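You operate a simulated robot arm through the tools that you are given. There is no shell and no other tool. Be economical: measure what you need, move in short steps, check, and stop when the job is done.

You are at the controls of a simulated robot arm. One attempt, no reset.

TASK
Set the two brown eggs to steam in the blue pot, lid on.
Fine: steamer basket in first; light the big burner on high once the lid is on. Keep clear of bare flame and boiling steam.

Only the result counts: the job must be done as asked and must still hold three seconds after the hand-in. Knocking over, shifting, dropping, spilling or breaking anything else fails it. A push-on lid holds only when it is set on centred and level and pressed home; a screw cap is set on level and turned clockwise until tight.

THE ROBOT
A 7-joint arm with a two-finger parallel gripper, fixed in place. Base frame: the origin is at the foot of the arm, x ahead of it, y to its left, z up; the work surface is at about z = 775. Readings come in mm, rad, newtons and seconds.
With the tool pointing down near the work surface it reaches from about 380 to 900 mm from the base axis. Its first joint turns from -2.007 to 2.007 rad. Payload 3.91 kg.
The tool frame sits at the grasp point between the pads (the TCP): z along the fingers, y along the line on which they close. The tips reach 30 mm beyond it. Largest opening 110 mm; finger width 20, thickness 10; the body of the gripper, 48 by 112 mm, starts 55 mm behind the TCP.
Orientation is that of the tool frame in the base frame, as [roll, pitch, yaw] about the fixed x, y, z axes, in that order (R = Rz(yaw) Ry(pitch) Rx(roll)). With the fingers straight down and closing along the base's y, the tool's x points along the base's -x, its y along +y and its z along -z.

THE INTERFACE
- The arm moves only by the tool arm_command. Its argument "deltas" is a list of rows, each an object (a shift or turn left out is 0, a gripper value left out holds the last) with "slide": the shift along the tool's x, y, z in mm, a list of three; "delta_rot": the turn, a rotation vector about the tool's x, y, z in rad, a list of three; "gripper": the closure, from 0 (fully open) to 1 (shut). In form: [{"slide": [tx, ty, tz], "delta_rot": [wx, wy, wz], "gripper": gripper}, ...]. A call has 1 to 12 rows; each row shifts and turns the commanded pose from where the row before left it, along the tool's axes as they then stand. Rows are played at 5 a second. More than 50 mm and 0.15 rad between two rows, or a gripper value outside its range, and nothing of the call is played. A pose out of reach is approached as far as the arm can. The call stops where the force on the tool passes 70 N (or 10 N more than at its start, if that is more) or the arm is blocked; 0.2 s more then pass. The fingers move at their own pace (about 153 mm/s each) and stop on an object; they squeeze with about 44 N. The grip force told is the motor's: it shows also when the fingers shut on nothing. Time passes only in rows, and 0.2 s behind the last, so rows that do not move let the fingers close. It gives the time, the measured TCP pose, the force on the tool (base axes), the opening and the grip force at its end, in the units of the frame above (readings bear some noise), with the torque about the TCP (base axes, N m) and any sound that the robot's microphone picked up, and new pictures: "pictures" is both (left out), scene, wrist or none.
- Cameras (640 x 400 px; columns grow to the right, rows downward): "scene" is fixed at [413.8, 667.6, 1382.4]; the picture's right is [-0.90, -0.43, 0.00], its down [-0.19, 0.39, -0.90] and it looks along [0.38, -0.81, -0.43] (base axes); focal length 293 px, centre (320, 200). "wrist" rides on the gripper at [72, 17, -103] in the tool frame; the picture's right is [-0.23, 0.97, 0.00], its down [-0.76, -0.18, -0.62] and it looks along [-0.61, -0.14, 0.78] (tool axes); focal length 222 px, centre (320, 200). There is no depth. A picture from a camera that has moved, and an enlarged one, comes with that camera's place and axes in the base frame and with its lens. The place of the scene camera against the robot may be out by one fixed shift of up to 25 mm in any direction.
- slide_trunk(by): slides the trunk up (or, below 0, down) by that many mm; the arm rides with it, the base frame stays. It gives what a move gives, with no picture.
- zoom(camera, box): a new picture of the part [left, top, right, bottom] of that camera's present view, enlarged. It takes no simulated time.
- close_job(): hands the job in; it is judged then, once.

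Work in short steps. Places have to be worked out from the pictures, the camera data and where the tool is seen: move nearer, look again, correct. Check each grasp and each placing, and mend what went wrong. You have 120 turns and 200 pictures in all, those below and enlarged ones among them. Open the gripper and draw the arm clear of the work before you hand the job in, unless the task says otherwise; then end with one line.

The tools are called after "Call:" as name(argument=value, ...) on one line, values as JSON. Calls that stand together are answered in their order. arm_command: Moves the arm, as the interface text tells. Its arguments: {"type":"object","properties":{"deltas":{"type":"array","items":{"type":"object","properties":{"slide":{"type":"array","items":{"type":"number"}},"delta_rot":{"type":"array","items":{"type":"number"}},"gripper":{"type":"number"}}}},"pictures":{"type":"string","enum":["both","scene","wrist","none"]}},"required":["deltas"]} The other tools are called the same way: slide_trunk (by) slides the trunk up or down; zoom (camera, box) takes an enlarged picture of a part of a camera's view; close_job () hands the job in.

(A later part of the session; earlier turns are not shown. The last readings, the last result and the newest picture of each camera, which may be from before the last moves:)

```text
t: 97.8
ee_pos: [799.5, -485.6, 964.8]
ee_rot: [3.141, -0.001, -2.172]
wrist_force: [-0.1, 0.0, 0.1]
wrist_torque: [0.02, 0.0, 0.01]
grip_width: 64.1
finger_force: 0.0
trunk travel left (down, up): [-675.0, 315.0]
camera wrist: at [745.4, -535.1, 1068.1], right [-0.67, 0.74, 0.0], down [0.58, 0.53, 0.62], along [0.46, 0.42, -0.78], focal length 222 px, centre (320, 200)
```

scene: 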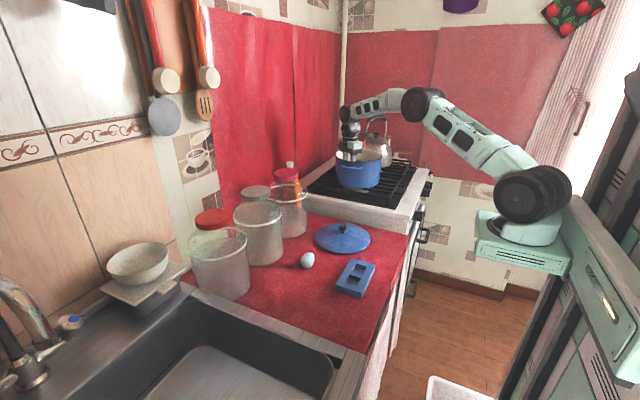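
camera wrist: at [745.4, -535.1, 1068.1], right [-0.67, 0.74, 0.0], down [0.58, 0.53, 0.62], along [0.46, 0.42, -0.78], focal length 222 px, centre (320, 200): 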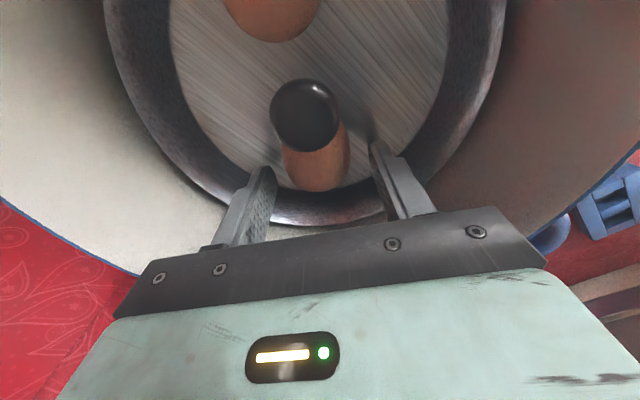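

Egg two lies on the floor beside the post. Withdraw upward and check.

Call:
arm_command(deltas=[{"slide": [0, 0, -30]}, {"slide": [0, 0, -40]}, {"slide": [0, 0, -45]}, {"slide": [20, 0, -35]}, {"slide": [0, 0, 0]}], pictures="wrist")

```text
t: 99.0
ee_pos: [787.4, -500.4, 1114.6]
ee_rot: [-3.141, -0.003, -2.172]
wrist_force: [0.8, 0.2, 0.2]
wrist_torque: [0.02, 0.0, -0.03]
grip_width: 64.0
finger_force: 0.1
trunk travel left (down, up): [-675.0, 315.0]
camera wrist: at [733.9, -550.7, 1217.4], right [-0.67, 0.74, 0.0], down [0.58, 0.53, 0.62], along [0.46, 0.42, -0.78], focal length 222 px, centre (320, 200)
```

wrist: 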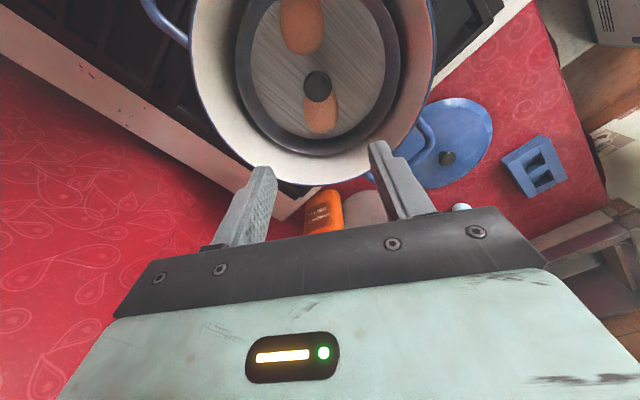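

Both eggs are in the basket. Next the lid: its knob triangulates to about (720, −222, 825). I turn the tool back to standard yaw and move above it.

Call:
arm_command(deltas=[{"delta_rot": [0, 0, 0.138]}, {"delta_rot": [0, 0, 0.138]}, {"delta_rot": [0, 0, 0.138]}, {"delta_rot": [0, 0, 0.138]}, {"delta_rot": [0, 0, 0.138]}, {"delta_rot": [0, 0, 0.138]}, {"delta_rot": [0, 0, 0.1395]}, {"slide": [0, 0, 0]}], pictures="wrist")

Call:
arm_command(deltas=[{"slide": [9.6, 40, 0]}, {"slide": [9.6, 40, 0]}, {"slide": [9.6, 40, 0]}, {"slide": [9.6, 40, 0]}, {"slide": [9.6, 40, 0]}, {"slide": [9.6, 40, 0]}, {"slide": [9.6, 38, 0]}, {"slide": [0, 0, 45]}, {"slide": [0, 0, 45]}, {"slide": [0, 0, 0]}], pictures="both")

```text
t: 100.8
ee_pos: [788.4, -501.8, 1115.8]
ee_rot: [-3.142, -0.002, 3.14]
wrist_force: [0.1, -0.2, 0.4]
wrist_torque: [-0.01, 0.03, 0.03]
grip_width: 63.9
finger_force: 0.1
trunk travel left (down, up): [-675.0, 315.0]
camera wrist: at [716.7, -484.7, 1218.9], right [0.23, 0.97, 0.0], down [0.76, -0.18, 0.62], along [0.61, -0.14, -0.78], focal length 222 px, centre (320, 200)
```

wrist: 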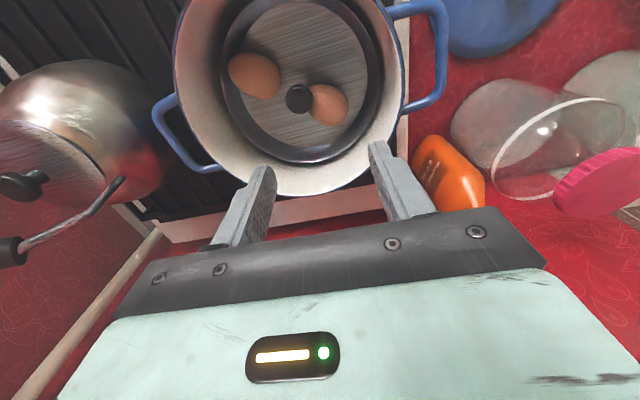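

```text
t: 103.0
ee_pos: [720.0, -228.0, 1025.2]
ee_rot: [-3.14, -0.003, -3.141]
wrist_force: [0.5, 0.0, -0.1]
wrist_torque: [0.0, -0.01, 0.0]
grip_width: 63.8
finger_force: 0.0
trunk travel left (down, up): [-675.0, 315.0]
camera wrist: at [648.3, -210.5, 1128.2], right [0.23, 0.97, 0.0], down [0.76, -0.18, 0.62], along [0.61, -0.14, -0.78], focal length 222 px, centre (320, 200)
```

scene: 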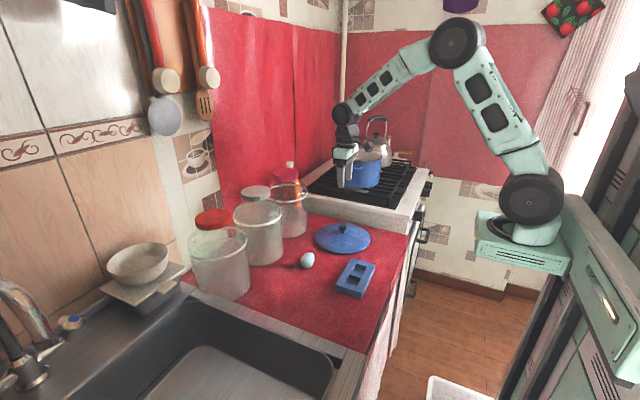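
wrist: 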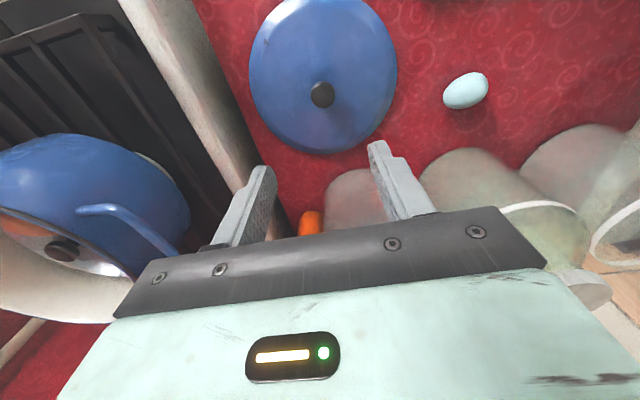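

Lid centre and knob agree at (719, −223). I look at the knob's height in the scene picture before descending.

Call:
zoom(camera="scene", box=[300, 205, 390, 265])

Call:
arm_command(deltas=[{"slide": [0.5, 4, 45]}, {"slide": [0, 0, 45]}, {"slide": [0, 0, 35]}, {"slide": [0, 0, 0]}], pictures="wrist")

```text
6.67 times, centred on (345, 235) of scene
camera zoom: at [413.8, 667.6, 1382.4], right [-0.9, -0.43, 0.0], down [-0.19, 0.39, -0.9], along [0.38, -0.81, -0.43], focal length 1954 px, centre (153, -33)
```

zoom: 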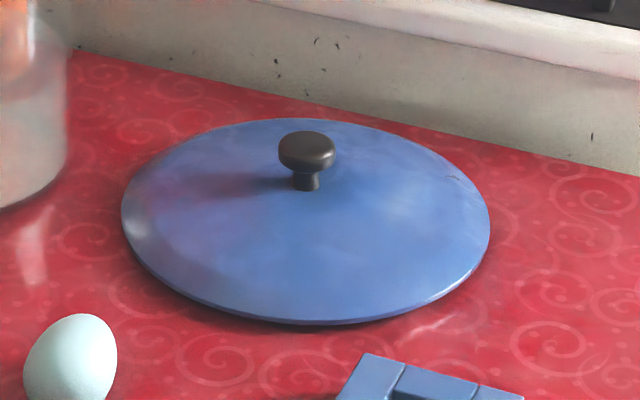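

```text
t: 104.0
ee_pos: [720.1, -226.7, 901.8]
ee_rot: [-3.14, -0.003, -3.14]
wrist_force: [0.9, 0.4, 0.0]
wrist_torque: [-0.01, 0.01, -0.01]
grip_width: 64.0
finger_force: 0.0
trunk travel left (down, up): [-675.0, 315.0]
camera wrist: at [648.7, -208.8, 1004.4], right [0.23, 0.97, 0.0], down [0.76, -0.18, 0.62], along [0.61, -0.14, -0.78], focal length 222 px, centre (320, 200)
```

wrist: 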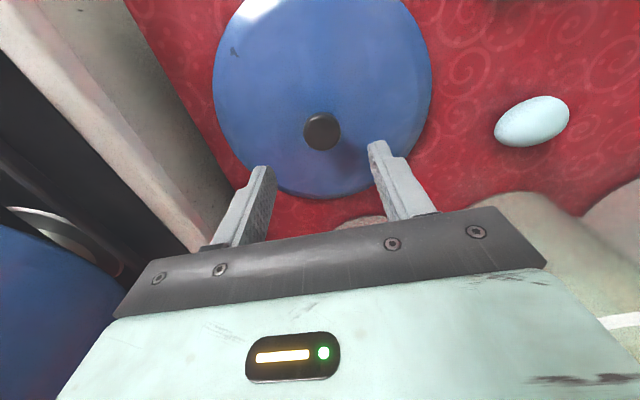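

Knob is a Ø31 head on a neck, head centre at z ≈ 822, at (717, −223.5). Descend to TCP z 834 so the tips stay above the dome, and close.

Call:
arm_command(deltas=[{"slide": [3, 3, 30]}, {"slide": [0, 0, 25]}, {"slide": [0, 0, 12]}, {"slide": [0, 0, 0]}], pictures="both")

```text
t: 105.0
ee_pos: [716.4, -217.4, 832.8]
ee_rot: [-3.141, -0.003, -3.141]
wrist_force: [0.9, 0.6, -0.6]
wrist_torque: [-0.03, -0.01, 0.03]
grip_width: 63.8
finger_force: 0.1
trunk travel left (down, up): [-675.0, 315.0]
camera wrist: at [645.4, -200.6, 935.6], right [0.23, 0.97, 0.0], down [0.76, -0.18, 0.62], along [0.61, -0.14, -0.78], focal length 222 px, centre (320, 200)
```

scene: 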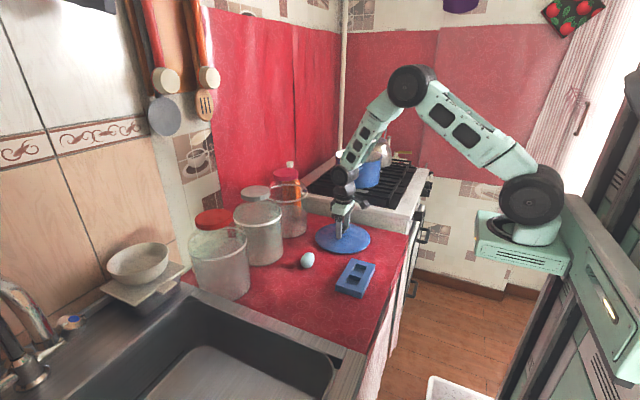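
wrist: 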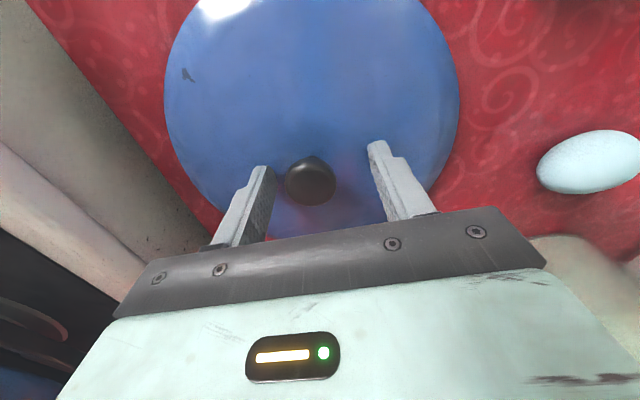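

Knob is 6 mm toward −y from the grip axis; correct and close.

Call:
arm_command(deltas=[{"slide": [0, -6, 0]}, {"slide": [0, 0, 0]}, {"gripper": 0.6}, {"gripper": 0.7}, {"gripper": 1}, {"gripper": 1}, {"gripper": 1}], pictures="wrist")

```text
t: 106.6
ee_pos: [716.9, -223.2, 832.5]
ee_rot: [-3.14, -0.001, -3.139]
wrist_force: [-1.1, 0.3, -0.1]
wrist_torque: [-0.02, 0.0, 0.01]
grip_width: 30.5
finger_force: 43.8
trunk travel left (down, up): [-675.0, 315.0]
camera wrist: at [645.2, -206.6, 935.8], right [0.23, 0.97, 0.0], down [0.76, -0.18, 0.62], along [0.61, -0.14, -0.78], focal length 222 px, centre (320, 200)
```

wrist: 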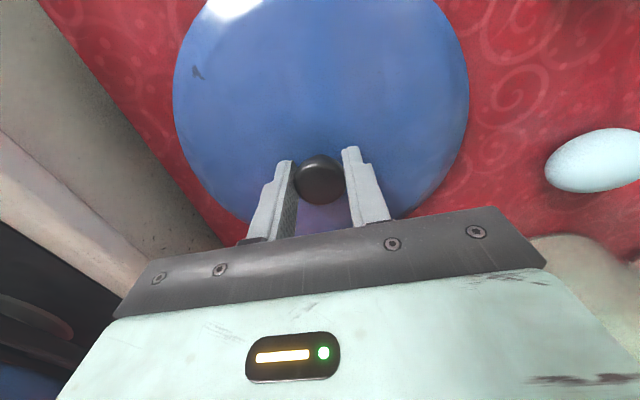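

Knob gripped (30.5 mm). Lift straight up.

Call:
arm_command(deltas=[{"slide": [0, 0, -20]}, {"slide": [0, 0, -40]}, {"slide": [0, 0, -45]}, {"slide": [0, 0, -45]}, {"slide": [0, 0, -45]}, {"slide": [0, 0, -45]}, {"slide": [0, 0, -45]}, {"slide": [0, 0, -35]}, {"slide": [0, 0, 0]}], pictures="both")

Call:
zoom(camera="scene", box=[300, 120, 400, 200])

```text
t: 108.6
ee_pos: [714.5, -222.4, 1152.9]
ee_rot: [-3.14, -0.001, 3.141]
wrist_force: [0.4, 0.9, -0.6]
wrist_torque: [-0.02, 0.06, -0.01]
grip_width: 30.5
finger_force: 44.7
trunk travel left (down, up): [-675.0, 315.0]
camera wrist: at [644.4, -205.2, 1256.5], right [0.23, 0.97, 0.0], down [0.76, -0.18, 0.62], along [0.61, -0.14, -0.78], focal length 222 px, centre (320, 200)
```

scene: 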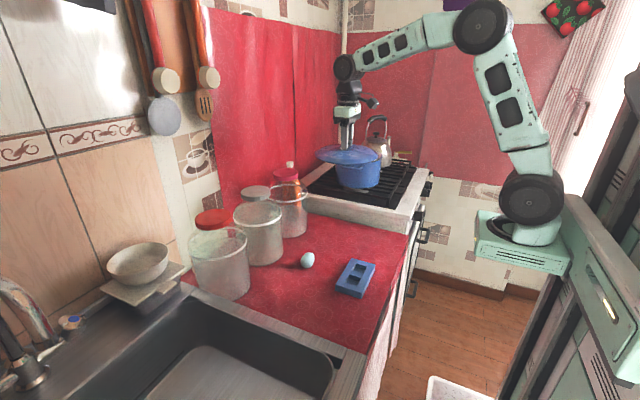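
wrist: 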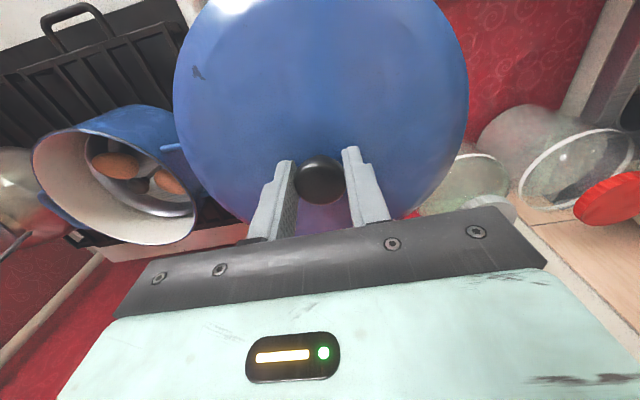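

```text
5.00 times, centred on (350, 160) of scene
camera zoom: at [413.8, 667.6, 1382.4], right [-0.9, -0.43, 0.0], down [-0.19, 0.39, -0.9], along [0.38, -0.81, -0.43], focal length 1465 px, centre (170, 400)
```

zoom: 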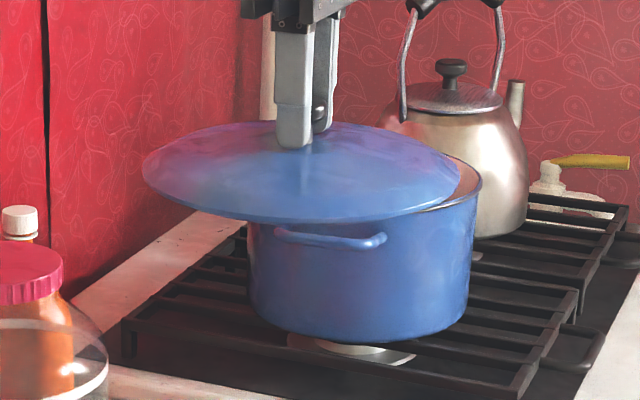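

Lid hangs level. I carry it over the pot centre (771, −522).

Call:
arm_command(deltas=[{"slide": [-8, -43, 0]}, {"slide": [-8, -43, 0]}, {"slide": [-8, -43, 0]}, {"slide": [-8, -43, 0]}, {"slide": [-8, -43, 0]}, {"slide": [-8, -43, 0]}, {"slide": [-8, -42, 0]}, {"slide": [0, 0, 30]}, {"slide": [0, 0, 25]}, {"slide": [0, 0, 0]}, {"slide": [0, 0, 0]}], pictures="wrist")

Call:
zoom(camera="scene", box=[315, 115, 405, 195])

```text
t: 111.0
ee_pos: [767.0, -518.6, 1092.7]
ee_rot: [-3.14, 0.0, -3.14]
wrist_force: [-0.5, -0.2, -1.7]
wrist_torque: [0.0, 0.01, -0.01]
grip_width: 30.5
finger_force: 43.6
out of reach, approached as far as the arm can: row 7
trunk travel left (down, up): [-675.0, 315.0]
camera wrist: at [696.1, -500.9, 1195.5], right [0.23, 0.97, 0.0], down [0.76, -0.18, 0.62], along [0.61, -0.14, -0.78], focal length 222 px, centre (320, 200)
```

wrist: 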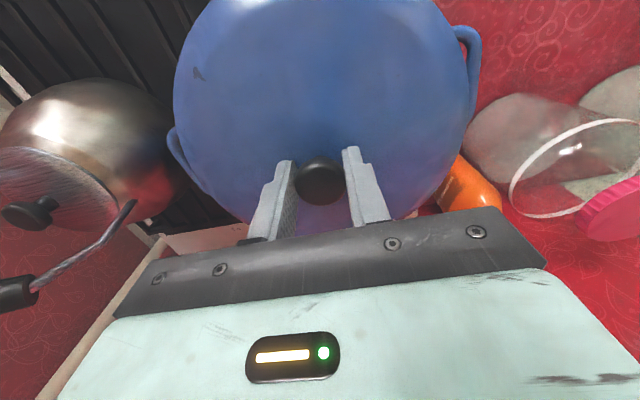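

```text
5.00 times, centred on (360, 155) of scene
camera zoom: at [413.8, 667.6, 1382.4], right [-0.9, -0.43, 0.0], down [-0.19, 0.39, -0.9], along [0.38, -0.81, -0.43], focal length 1465 px, centre (120, 425)
```

zoom: 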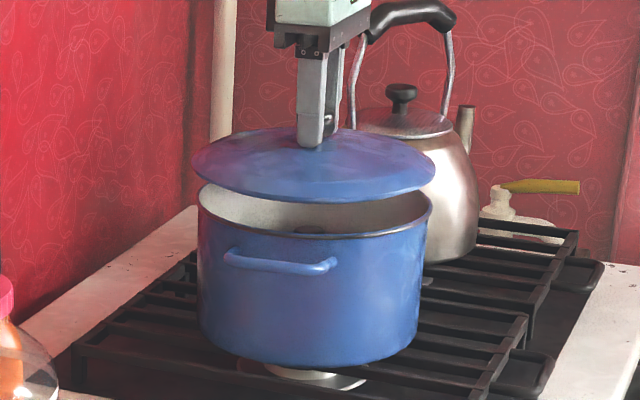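

Side to side, lid and pot agree within 2–3 mm; along the view I need ~4 mm more. I adjust and lower to just above contact (contact expected near TCP 1067), then examine at high zoom.

Call:
arm_command(deltas=[{"slide": [-2, -3.6, 0]}, {"slide": [0, 0, 10]}, {"slide": [0, 0, 7]}, {"slide": [0, 0, 0]}, {"slide": [0, 0, 0]}], pictures="none")

Call:
zoom(camera="scene", box=[325, 130, 395, 175])

```text
t: 112.2
ee_pos: [768.2, -521.0, 1076.9]
ee_rot: [-3.141, -0.001, -3.14]
wrist_force: [0.6, -0.4, -1.1]
wrist_torque: [-0.01, 0.03, 0.01]
grip_width: 30.7
finger_force: 44.4
trunk travel left (down, up): [-675.0, 315.0]
```

```text
8.89 times, centred on (360, 152) of scene
camera zoom: at [413.8, 667.6, 1382.4], right [-0.9, -0.43, 0.0], down [-0.19, 0.39, -0.9], along [0.38, -0.81, -0.43], focal length 2605 px, centre (-36, 622)
```

zoom: 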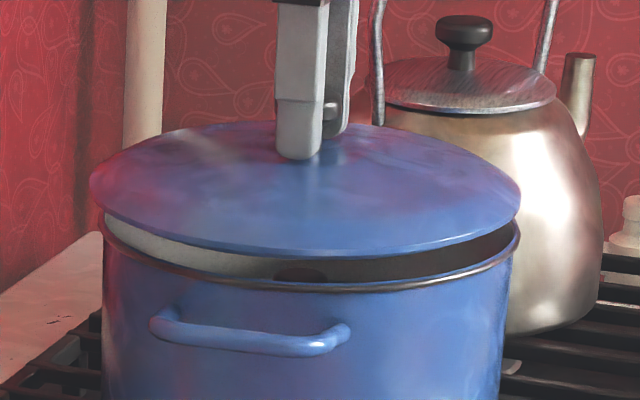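

I zoom both edges further to judge level and centring.

Call:
zoom(camera="scene", box=[330, 142, 362, 162])

Call:
zoom(camera="scene", box=[355, 142, 387, 162])

```text
16.00 times, centred on (346, 152) of scene
camera zoom: at [413.8, 667.6, 1382.4], right [-0.9, -0.43, 0.0], down [-0.19, 0.39, -0.9], along [0.38, -0.81, -0.43], focal length 4689 px, centre (-96, 968)
```

zoom: 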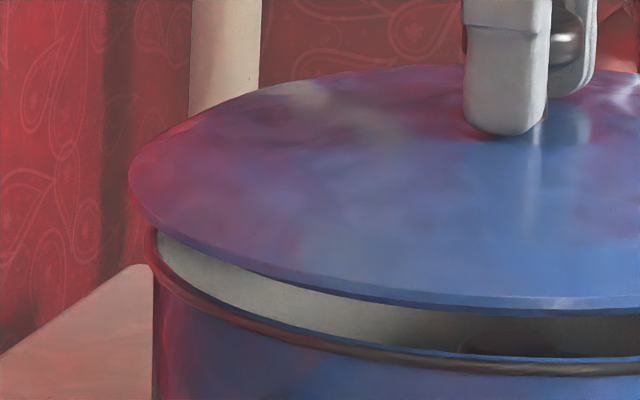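

```text
16.00 times, centred on (371, 152) of scene
camera zoom: at [413.8, 667.6, 1382.4], right [-0.9, -0.43, 0.0], down [-0.19, 0.39, -0.9], along [0.38, -0.81, -0.43], focal length 4689 px, centre (-496, 968)
```

zoom: 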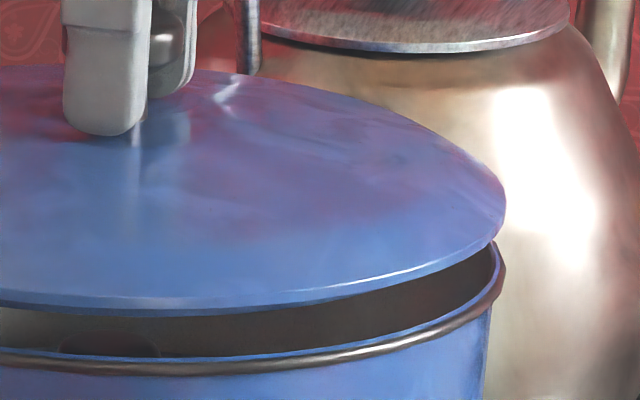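

Lid is level; it needs ~3 mm to the image's right. Correct that and look once more.

Call:
arm_command(deltas=[{"slide": [3, -0.3, 3]}, {"slide": [0, 0, 0]}, {"slide": [0, 0, 0]}, {"slide": [0, 0, 0]}], pictures="none")

Call:
zoom(camera="scene", box=[330, 142, 362, 162])

Call:
zoom(camera="scene", box=[355, 142, 387, 162])

```text
t: 113.2
ee_pos: [767.3, -522.1, 1074.5]
ee_rot: [-3.138, -0.002, 3.141]
wrist_force: [0.9, 0.0, -1.2]
wrist_torque: [0.0, -0.03, -0.02]
grip_width: 30.5
finger_force: 44.2
trunk travel left (down, up): [-675.0, 315.0]
```

```text
16.00 times, centred on (346, 152) of scene
camera zoom: at [413.8, 667.6, 1382.4], right [-0.9, -0.43, 0.0], down [-0.19, 0.39, -0.9], along [0.38, -0.81, -0.43], focal length 4689 px, centre (-96, 968)
```

zoom: 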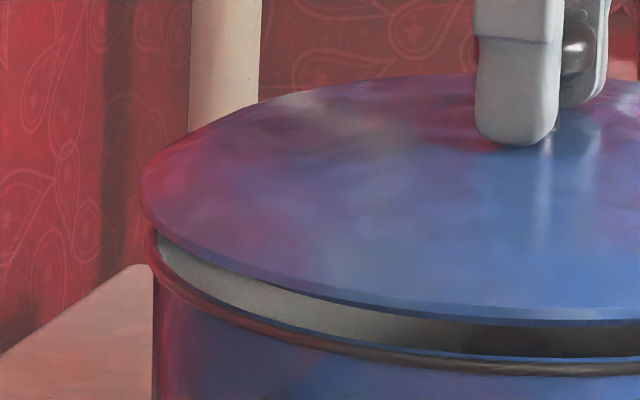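

```text
16.00 times, centred on (371, 152) of scene
camera zoom: at [413.8, 667.6, 1382.4], right [-0.9, -0.43, 0.0], down [-0.19, 0.39, -0.9], along [0.38, -0.81, -0.43], focal length 4689 px, centre (-496, 968)
```

zoom: 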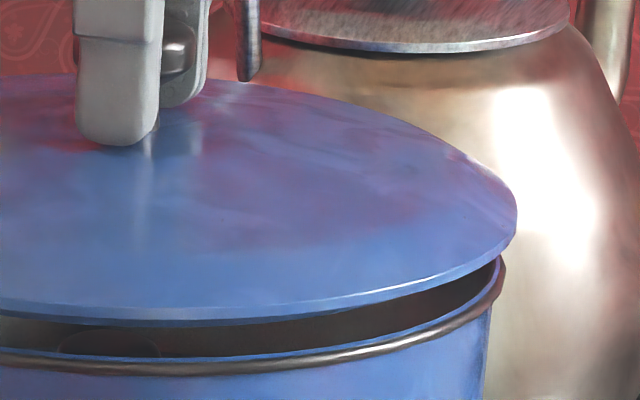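

Lid and rim are now concentric laterally within <1 mm, and depth agrees with the wrist-derived centre. Lower gently to contact.

Call:
arm_command(deltas=[{"slide": [0, 0, 3]}, {"slide": [0, 0, 2]}, {"slide": [0, 0, 2]}, {"slide": [0, 0, 0]}, {"slide": [0, 0, 0]}], pictures="none")

Call:
zoom(camera="scene", box=[325, 130, 395, 175])

```text
t: 114.4
ee_pos: [764.5, -522.9, 1067.8]
ee_rot: [-3.14, -0.003, -3.141]
wrist_force: [0.4, -0.1, -1.3]
wrist_torque: [-0.03, -0.02, 0.02]
grip_width: 30.4
finger_force: 44.0
trunk travel left (down, up): [-675.0, 315.0]
```

```text
8.89 times, centred on (360, 152) of scene
camera zoom: at [413.8, 667.6, 1382.4], right [-0.9, -0.43, 0.0], down [-0.19, 0.39, -0.9], along [0.38, -0.81, -0.43], focal length 2605 px, centre (-36, 622)
```

zoom: 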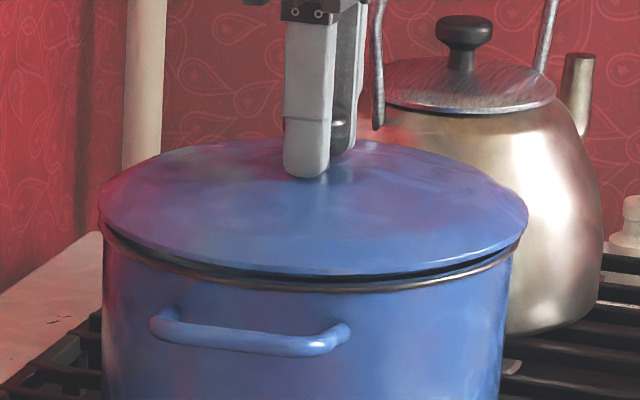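

Gap is ~4 mm now and lid ~1 mm to the right; correct 1 mm and continue down in 1.5 mm steps.

Call:
arm_command(deltas=[{"slide": [-1.2, 0.5, 1.5]}, {"slide": [0, 0, 1.5]}, {"slide": [0, 0, 1]}, {"slide": [0, 0, 0]}, {"slide": [0, 0, 0]}], pictures="none")

Call:
zoom(camera="scene", box=[325, 130, 395, 175])

```text
t: 115.6
ee_pos: [767.3, -521.7, 1063.6]
ee_rot: [-3.14, -0.002, -3.139]
wrist_force: [-0.6, 0.4, -0.7]
wrist_torque: [0.04, 0.01, 0.01]
grip_width: 30.6
finger_force: 43.7
trunk travel left (down, up): [-675.0, 315.0]
```

```text
8.89 times, centred on (360, 152) of scene
camera zoom: at [413.8, 667.6, 1382.4], right [-0.9, -0.43, 0.0], down [-0.19, 0.39, -0.9], along [0.38, -0.81, -0.43], focal length 2605 px, centre (-36, 622)
```

zoom: 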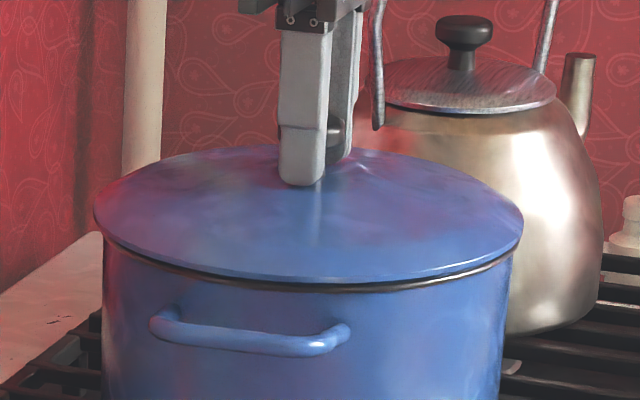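

Centred within ~1 mm. Lower to contact and begin pressing.

Call:
arm_command(deltas=[{"slide": [0.7, 0, 1.5]}, {"slide": [0, 0, 1.5]}, {"slide": [0, 0, 1.5]}, {"slide": [0, 0, 0]}], pictures="none")

Call:
zoom(camera="scene", box=[325, 130, 395, 175])

```text
t: 116.6
ee_pos: [766.2, -523.1, 1061.2]
ee_rot: [-3.135, 0.002, 3.141]
wrist_force: [3.8, -6.7, 12.7]
wrist_torque: [-0.11, 0.5, 0.05]
grip_width: 30.7
finger_force: 44.2
trunk travel left (down, up): [-675.0, 315.0]
```

```text
8.89 times, centred on (360, 152) of scene
camera zoom: at [413.8, 667.6, 1382.4], right [-0.9, -0.43, 0.0], down [-0.19, 0.39, -0.9], along [0.38, -0.81, -0.43], focal length 2605 px, centre (-36, 622)
```

zoom: 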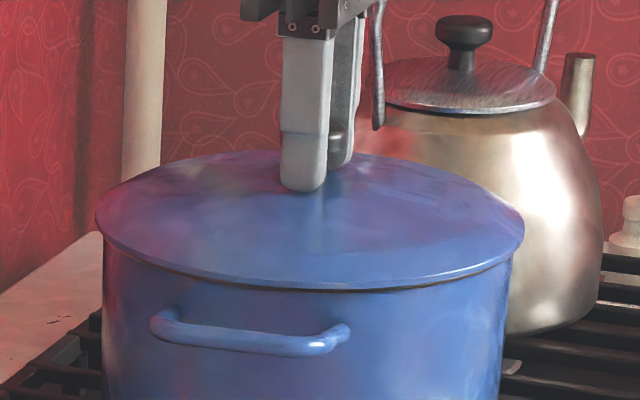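

Contact, concentric and flush. Press a little to seat it home and listen.

Call:
arm_command(deltas=[{"slide": [0, 0, 1]}, {"slide": [0, 0, 1]}, {"slide": [0, 0, 0]}], pictures="none")

```text
t: 117.4
ee_pos: [768.3, -523.1, 1060.1]
ee_rot: [-3.134, 0.004, -3.139]
wrist_force: [7.9, -8.2, 35.1]
wrist_torque: [-0.18, 0.1, 0.1]
grip_width: 30.4
finger_force: 44.2
trunk travel left (down, up): [-675.0, 315.0]
```

35 N with rigid stop: seated. Relax the press, open and rise.

Call:
arm_command(deltas=[{"slide": [0, 0, -1.5]}, {"slide": [0, 0, -1.5]}, {"gripper": 0.5}, {"gripper": 0.45}, {"gripper": 0.4}, {"slide": [0, 0, -20]}, {"slide": [0, 0, -40]}, {"slide": [0, 0, -20]}, {"slide": [0, 0, 0]}], pictures="wrist")

Call:
zoom(camera="scene", box=[325, 125, 395, 190])

```text
t: 119.4
ee_pos: [767.9, -520.7, 1140.0]
ee_rot: [-3.14, -0.002, -3.139]
wrist_force: [0.2, -0.4, -0.2]
wrist_torque: [0.02, 0.03, 0.0]
grip_width: 65.8
finger_force: 0.1
trunk travel left (down, up): [-675.0, 315.0]
camera wrist: at [696.3, -503.6, 1243.6], right [0.23, 0.97, 0.0], down [0.76, -0.18, 0.62], along [0.61, -0.14, -0.78], focal length 222 px, centre (320, 200)
```

wrist: 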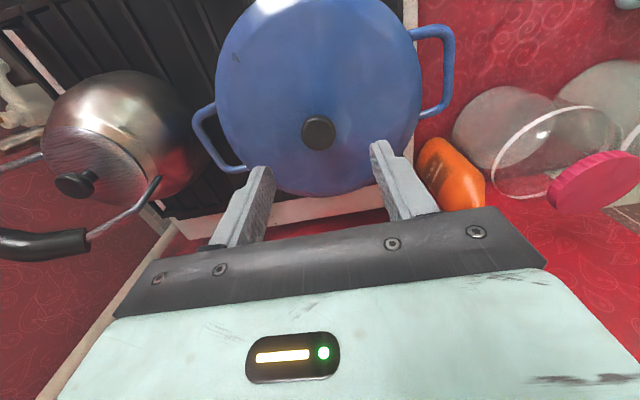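

```text
6.15 times, centred on (360, 158) of scene
camera zoom: at [413.8, 667.6, 1382.4], right [-0.9, -0.43, 0.0], down [-0.19, 0.39, -0.9], along [0.38, -0.81, -0.43], focal length 1803 px, centre (74, 462)
```

zoom: 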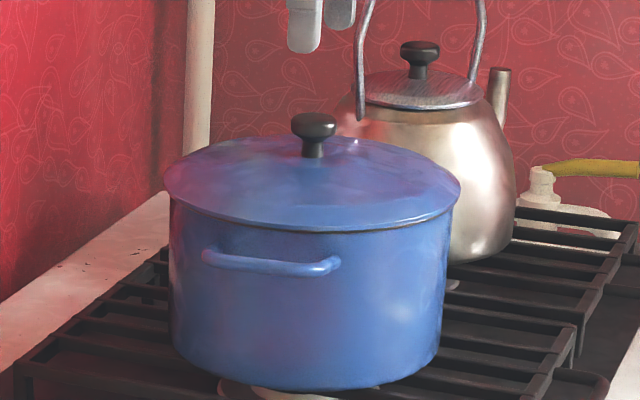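

Lid sits flush and centred. Now the BIG knob, which triangulates to about (485, −760, 780), OFF straight up, HIGH about 45–50° clockwise. I retreat in front of the stove and tilt the tool forward.

Call:
arm_command(deltas=[{"slide": [45, 0, 0]}, {"slide": [45, 0, 0]}, {"slide": [45, 0, 0]}, {"slide": [45, 0, 0]}, {"slide": [45, 0, 0]}, {"slide": [45, 0, 0]}, {"slide": [45, 0, 0]}, {"slide": [45, 0, 0]}, {"slide": [0, 0, 0]}], pictures="none")

Call:
arm_command(deltas=[{"delta_rot": [0, -0.15, 0]}, {"delta_rot": [0, -0.15, 0]}, {"delta_rot": [0, -0.15, 0]}, {"delta_rot": [0, -0.15, 0]}, {"slide": [0, 0, 0]}], pictures="both")

```text
t: 121.4
ee_pos: [406.5, -521.1, 1142.2]
ee_rot: [-3.14, -0.002, -3.139]
wrist_force: [-0.7, 0.0, -0.2]
wrist_torque: [-0.04, 0.02, -0.02]
grip_width: 66.2
finger_force: 0.1
trunk travel left (down, up): [-675.0, 315.0]
```

```text
t: 122.6
ee_pos: [408.8, -523.3, 1141.1]
ee_rot: [-3.138, 0.6, -3.139]
wrist_force: [0.2, -0.9, 0.5]
wrist_torque: [-0.01, -0.01, -0.01]
grip_width: 65.9
finger_force: 0.0
trunk travel left (down, up): [-675.0, 315.0]
camera wrist: at [290.1, -505.2, 1185.9], right [0.19, 0.97, 0.13], down [0.28, -0.18, 0.94], along [0.94, -0.14, -0.3], focal length 222 px, centre (320, 200)
```

scene: 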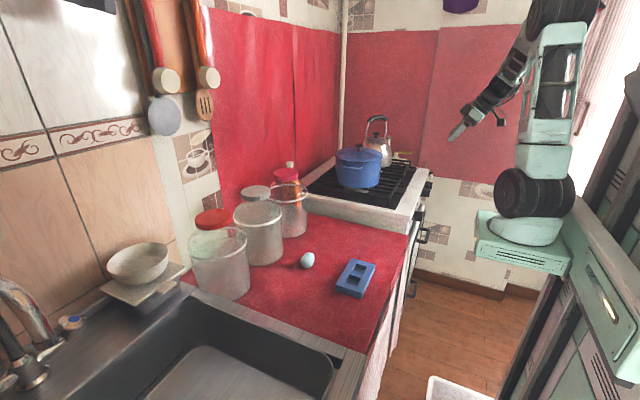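
wrist: 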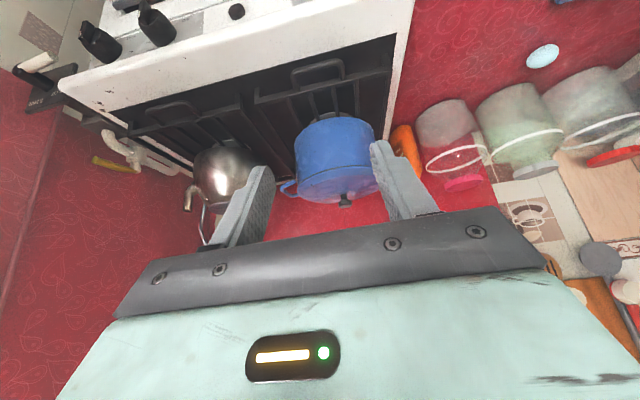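

Room enough in front of the stove; lower the trunk 250 mm.

Call:
slide_trunk(by=-250)

Call:
arm_command(deltas=[{"slide": [0, -40, 0]}, {"slide": [0, -40, 0]}, {"slide": [0, -40, 0]}, {"slide": [0, 0, 0]}], pictures="wrist")

```text
t: 125.2
ee_pos: [407.5, -522.9, 892.8]
ee_rot: [-3.139, 0.599, -3.141]
wrist_force: [0.2, -0.6, -0.9]
wrist_torque: [0.0, 0.0, 0.0]
grip_width: 65.8
finger_force: 0.1
trunk travel left (down, up): [-425.0, 565.0]
```

```text
t: 126.2
ee_pos: [407.6, -642.8, 889.7]
ee_rot: [-3.14, 0.598, -3.141]
wrist_force: [-1.3, 0.5, -0.4]
wrist_torque: [0.0, -0.03, 0.01]
grip_width: 65.9
finger_force: 0.2
trunk travel left (down, up): [-425.0, 565.0]
camera wrist: at [291.0, -624.7, 933.6], right [0.19, 0.97, 0.13], down [0.28, -0.18, 0.94], along [0.94, -0.14, -0.3], focal length 222 px, centre (320, 200)
```

wrist: 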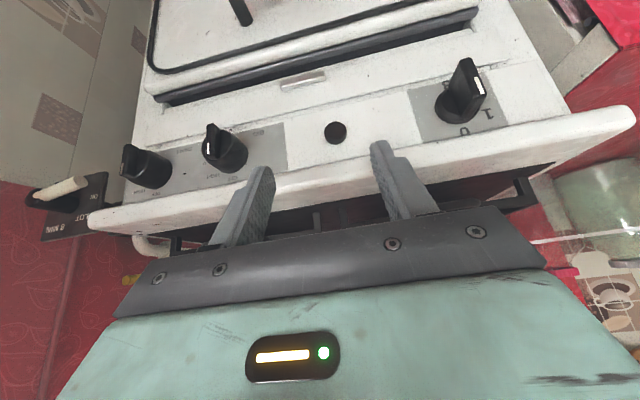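

Reachable with good view. Enlarge the knobs and the side plate.

Call:
zoom(camera="wrist", box=[100, 105, 290, 215])

Call:
zoom(camera="wrist", box=[20, 155, 120, 245])

```text
3.37 times, centred on (195, 160) of wrist
camera zoom: at [291.0, -624.7, 933.6], right [0.19, 0.97, 0.13], down [0.28, -0.18, 0.94], along [0.94, -0.14, -0.3], focal length 748 px, centre (741, 335)
```

zoom: 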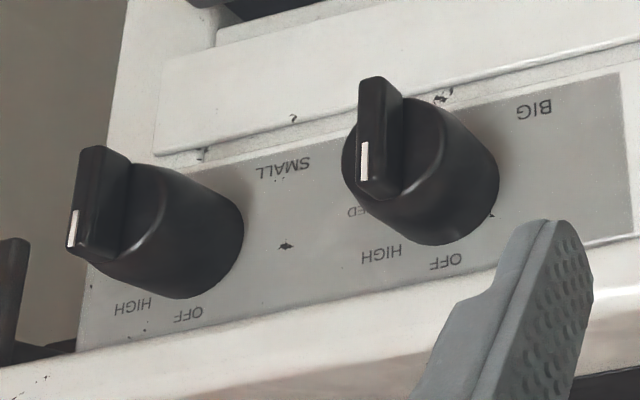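

```text
4.44 times, centred on (70, 200) of wrist
camera zoom: at [291.0, -624.7, 933.6], right [0.19, 0.97, 0.13], down [0.28, -0.18, 0.94], along [0.94, -0.14, -0.3], focal length 987 px, centre (1431, 200)
```

zoom: 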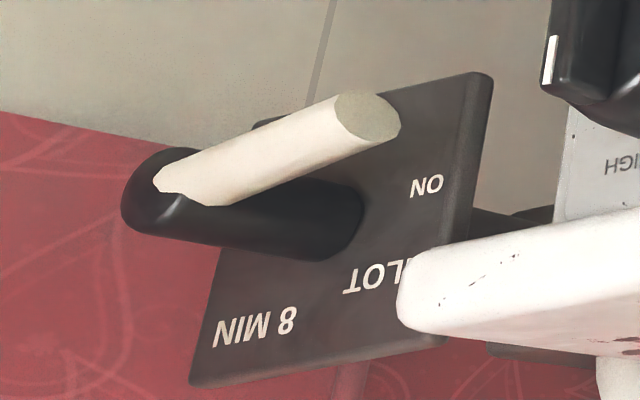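

Pointer of BIG is at OFF (up); HIGH is about 50° clockwise on the printed dial. Knob axis ≈ (y −762, z 785), front of its grip bar at x ≈ 475, panel ≈ 522. I tilt the tool to horizontal to grip the bar and turn it.

Call:
arm_command(deltas=[{"delta_rot": [0, -0.15, 0]}, {"delta_rot": [0, -0.15, 0]}, {"delta_rot": [0, -0.15, 0]}, {"delta_rot": [0, -0.15, 0]}, {"delta_rot": [0, -0.15, 0]}, {"delta_rot": [0, -0.15, 0]}, {"slide": [0, 0, 0]}], pictures="both")

```text
t: 127.8
ee_pos: [407.3, -641.5, 893.3]
ee_rot: [-3.112, 1.498, -3.114]
wrist_force: [0.0, 0.0, 0.3]
wrist_torque: [0.01, 0.02, 0.02]
grip_width: 66.1
finger_force: 0.0
trunk travel left (down, up): [-425.0, 565.0]
camera wrist: at [300.1, -625.5, 827.0], right [0.02, 0.97, 0.22], down [-0.57, -0.18, 0.8], along [0.82, -0.14, 0.55], focal length 222 px, centre (320, 200)
```

scene: 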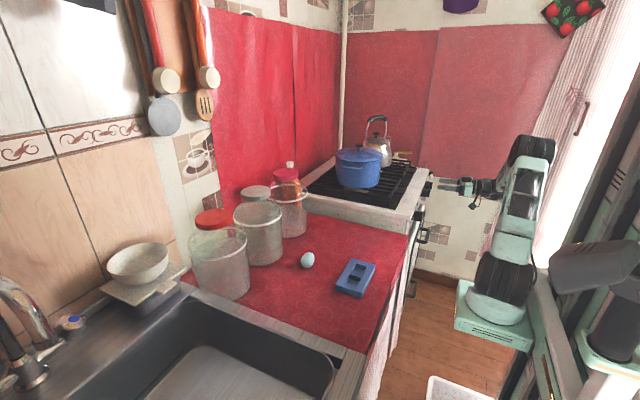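
wrist: 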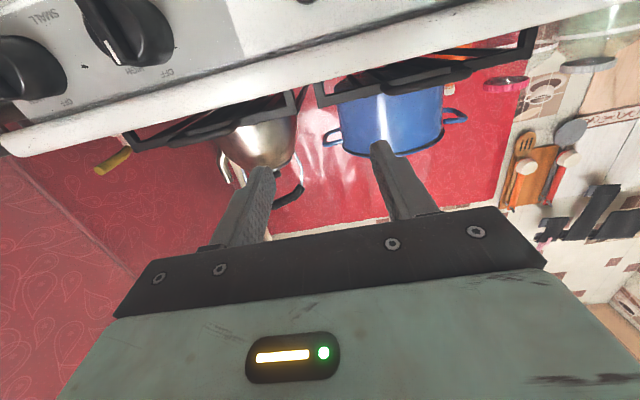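

Works. Move to the pre-grasp point in front of the knob: (425, −753, 787).

Call:
arm_command(deltas=[{"slide": [26.5, -28, 4]}, {"slide": [26.5, -28, 4]}, {"slide": [26.5, -28, 4]}, {"slide": [26.5, -28, 4]}, {"slide": [0, 0, 0]}], pictures="both")

```text
t: 128.9
ee_pos: [413.8, -755.5, 782.4]
ee_rot: [-3.115, 1.498, -3.115]
wrist_force: [0.1, -0.1, 0.6]
wrist_torque: [0.03, -0.04, 0.0]
grip_width: 66.3
finger_force: 0.2
trunk travel left (down, up): [-425.0, 565.0]
camera wrist: at [306.9, -739.0, 718.1], right [0.02, 0.97, 0.22], down [-0.57, -0.18, 0.81], along [0.82, -0.14, 0.55], focal length 222 px, centre (320, 200)
```

scene: 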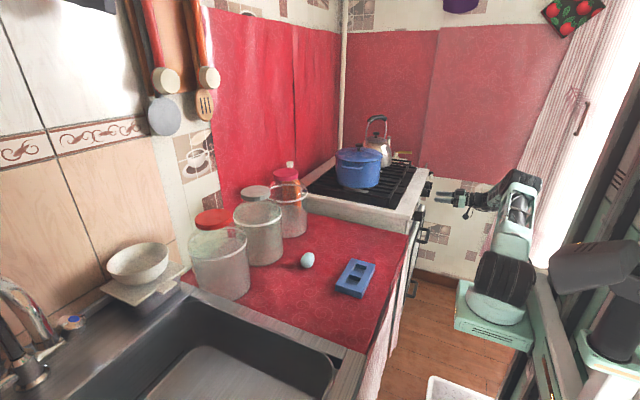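
wrist: 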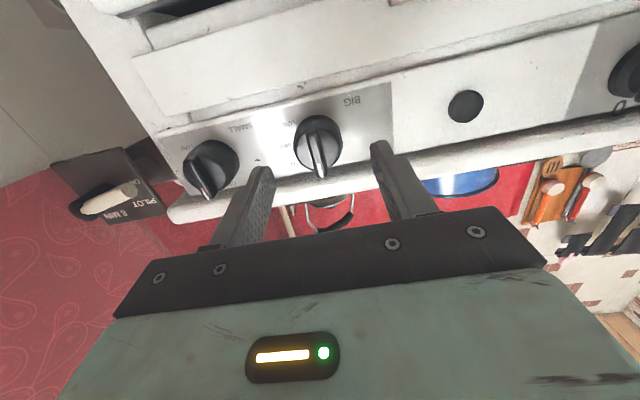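

Call:
zoom(camera="wrist", box=[240, 75, 400, 205])

Call:
zoom(camera="wrist", box=[50, 140, 210, 240])

```text
3.08 times, centred on (320, 140) of wrist
camera zoom: at [306.9, -739.0, 718.1], right [0.02, 0.97, 0.22], down [-0.57, -0.18, 0.81], along [0.82, -0.14, 0.55], focal length 684 px, centre (320, 385)
```

zoom: 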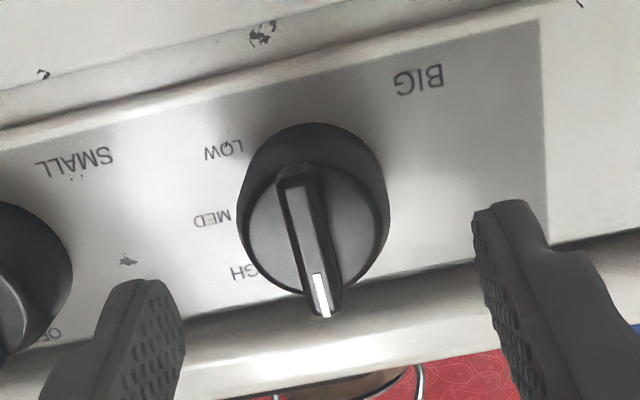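

```text
4.00 times, centred on (130, 190) of wrist
camera zoom: at [306.9, -739.0, 718.1], right [0.02, 0.97, 0.22], down [-0.57, -0.18, 0.81], along [0.82, -0.14, 0.55], focal length 888 px, centre (1080, 240)
```

zoom: 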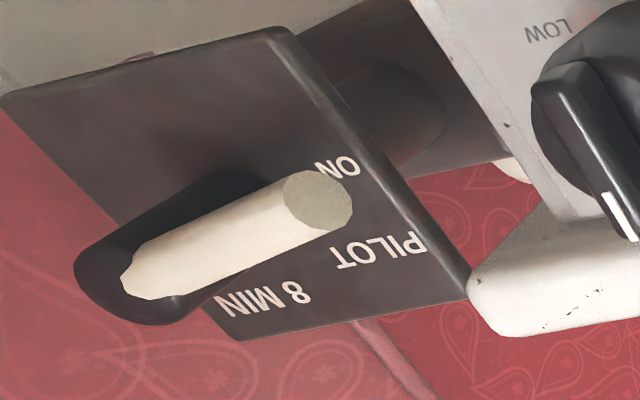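

Clear view: bar vertical at OFF, then HIGH, MED, LOW clockwise. Bar centre at (≈478, −761, 786). I align and advance, fingers straddling the bar.

Call:
arm_command(deltas=[{"slide": [-6, -5.3, 12]}, {"slide": [0, 0, 15], "gripper": 0.55}, {"slide": [0, 0, 8], "gripper": 0.6}, {"slide": [0, 0, 0]}], pictures="wrist")

Call:
zoom(camera="wrist", box=[220, 75, 420, 225])

```text
t: 129.9
ee_pos: [450.7, -759.9, 787.9]
ee_rot: [-3.124, 1.498, -3.119]
wrist_force: [0.0, 0.7, -1.2]
wrist_torque: [0.0, 0.01, 0.04]
grip_width: 44.1
finger_force: 0.0
trunk travel left (down, up): [-425.0, 565.0]
camera wrist: at [343.1, -743.0, 723.3], right [0.02, 0.97, 0.23], down [-0.57, -0.18, 0.81], along [0.82, -0.14, 0.55], focal length 222 px, centre (320, 200)
```

wrist: 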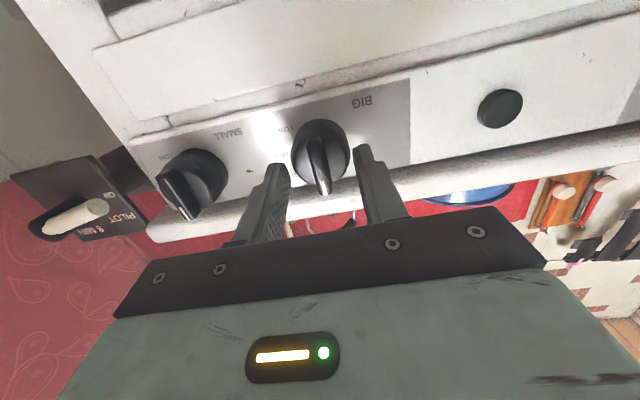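

```text
2.67 times, centred on (320, 150) of wrist
camera zoom: at [343.1, -743.0, 723.3], right [0.02, 0.97, 0.23], down [-0.57, -0.18, 0.81], along [0.82, -0.14, 0.55], focal length 592 px, centre (320, 333)
```

zoom: 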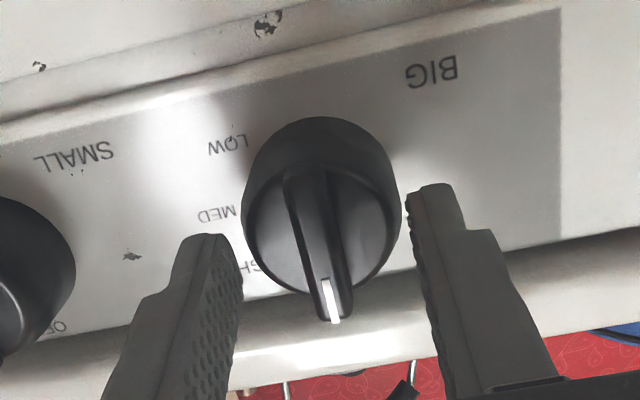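

Bar front is ~25 mm ahead of TCP (tips overlap ~5 mm). Advance 8 mm and close on it.

Call:
arm_command(deltas=[{"slide": [0, -0.5, 4]}, {"slide": [0, 0, 4]}, {"slide": [0, 0, 0]}, {"gripper": 0.8}, {"gripper": 1}, {"gripper": 1}, {"gripper": 1}], pictures="wrist")

Call:
zoom(camera="wrist", box=[220, 75, 420, 225])

```text
t: 131.6
ee_pos: [458.5, -759.4, 786.0]
ee_rot: [-3.121, 1.497, -3.121]
wrist_force: [-0.4, 0.5, -0.8]
wrist_torque: [0.01, 0.16, -0.03]
grip_width: 39.2
finger_force: 44.8
trunk travel left (down, up): [-425.0, 565.0]
camera wrist: at [350.5, -743.1, 722.0], right [0.02, 0.97, 0.23], down [-0.57, -0.18, 0.81], along [0.82, -0.14, 0.55], focal length 222 px, centre (320, 200)
```

wrist: 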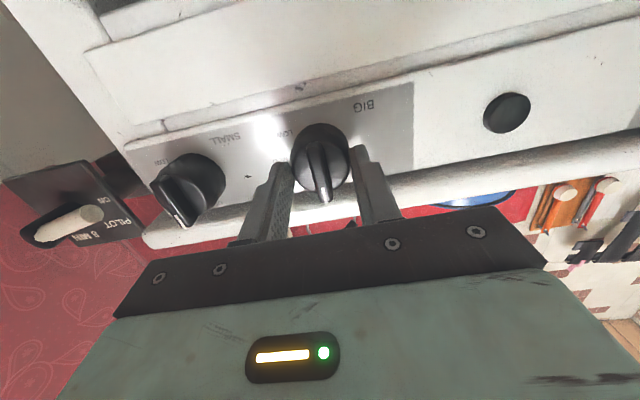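

```text
2.67 times, centred on (320, 150) of wrist
camera zoom: at [350.5, -743.1, 722.0], right [0.02, 0.97, 0.23], down [-0.57, -0.18, 0.81], along [0.82, -0.14, 0.55], focal length 592 px, centre (320, 333)
```

zoom: 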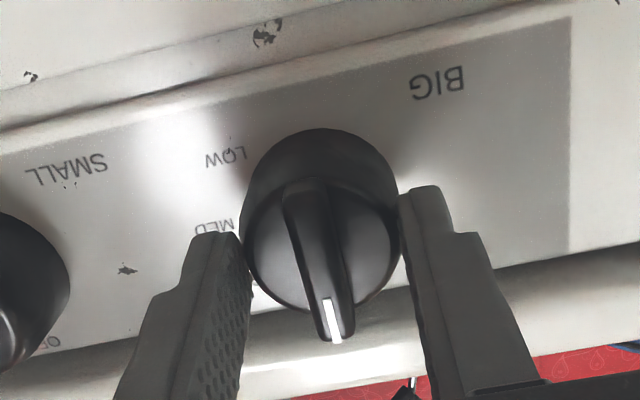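

The fingers closed on the knob's Ø39 body, concentric with it — that works for turning too. I turn clockwise 0.3 rad about the knob axis and check that it follows.

Call:
arm_command(deltas=[{"delta_rot": [-0.0073, 0, 0.0997]}, {"delta_rot": [-0.0073, 0, 0.0997]}, {"delta_rot": [-0.0073, 0, 0.0997]}, {"slide": [0, 0, 0]}], pictures="wrist")

Call:
zoom(camera="wrist", box=[220, 75, 420, 225])

```text
t: 132.6
ee_pos: [457.8, -759.5, 785.7]
ee_rot: [1.805, 1.263, 1.818]
wrist_force: [-6.7, 5.8, -6.4]
wrist_torque: [-0.03, 0.11, 0.04]
grip_width: 39.2
finger_force: 45.1
trunk travel left (down, up): [-425.0, 565.0]
camera wrist: at [350.5, -724.7, 730.1], right [0.02, 0.86, 0.5], down [-0.56, -0.41, 0.72], along [0.83, -0.3, 0.48], focal length 222 px, centre (320, 200)
```

wrist: 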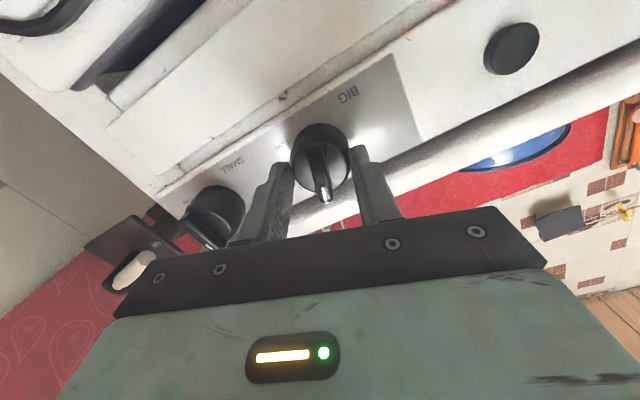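

```text
2.67 times, centred on (320, 150) of wrist
camera zoom: at [350.5, -724.7, 730.1], right [0.02, 0.86, 0.5], down [-0.56, -0.41, 0.72], along [0.83, -0.3, 0.48], focal length 592 px, centre (320, 333)
```

zoom: 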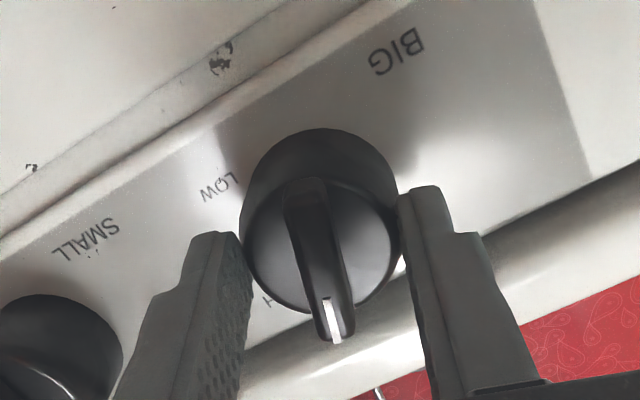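

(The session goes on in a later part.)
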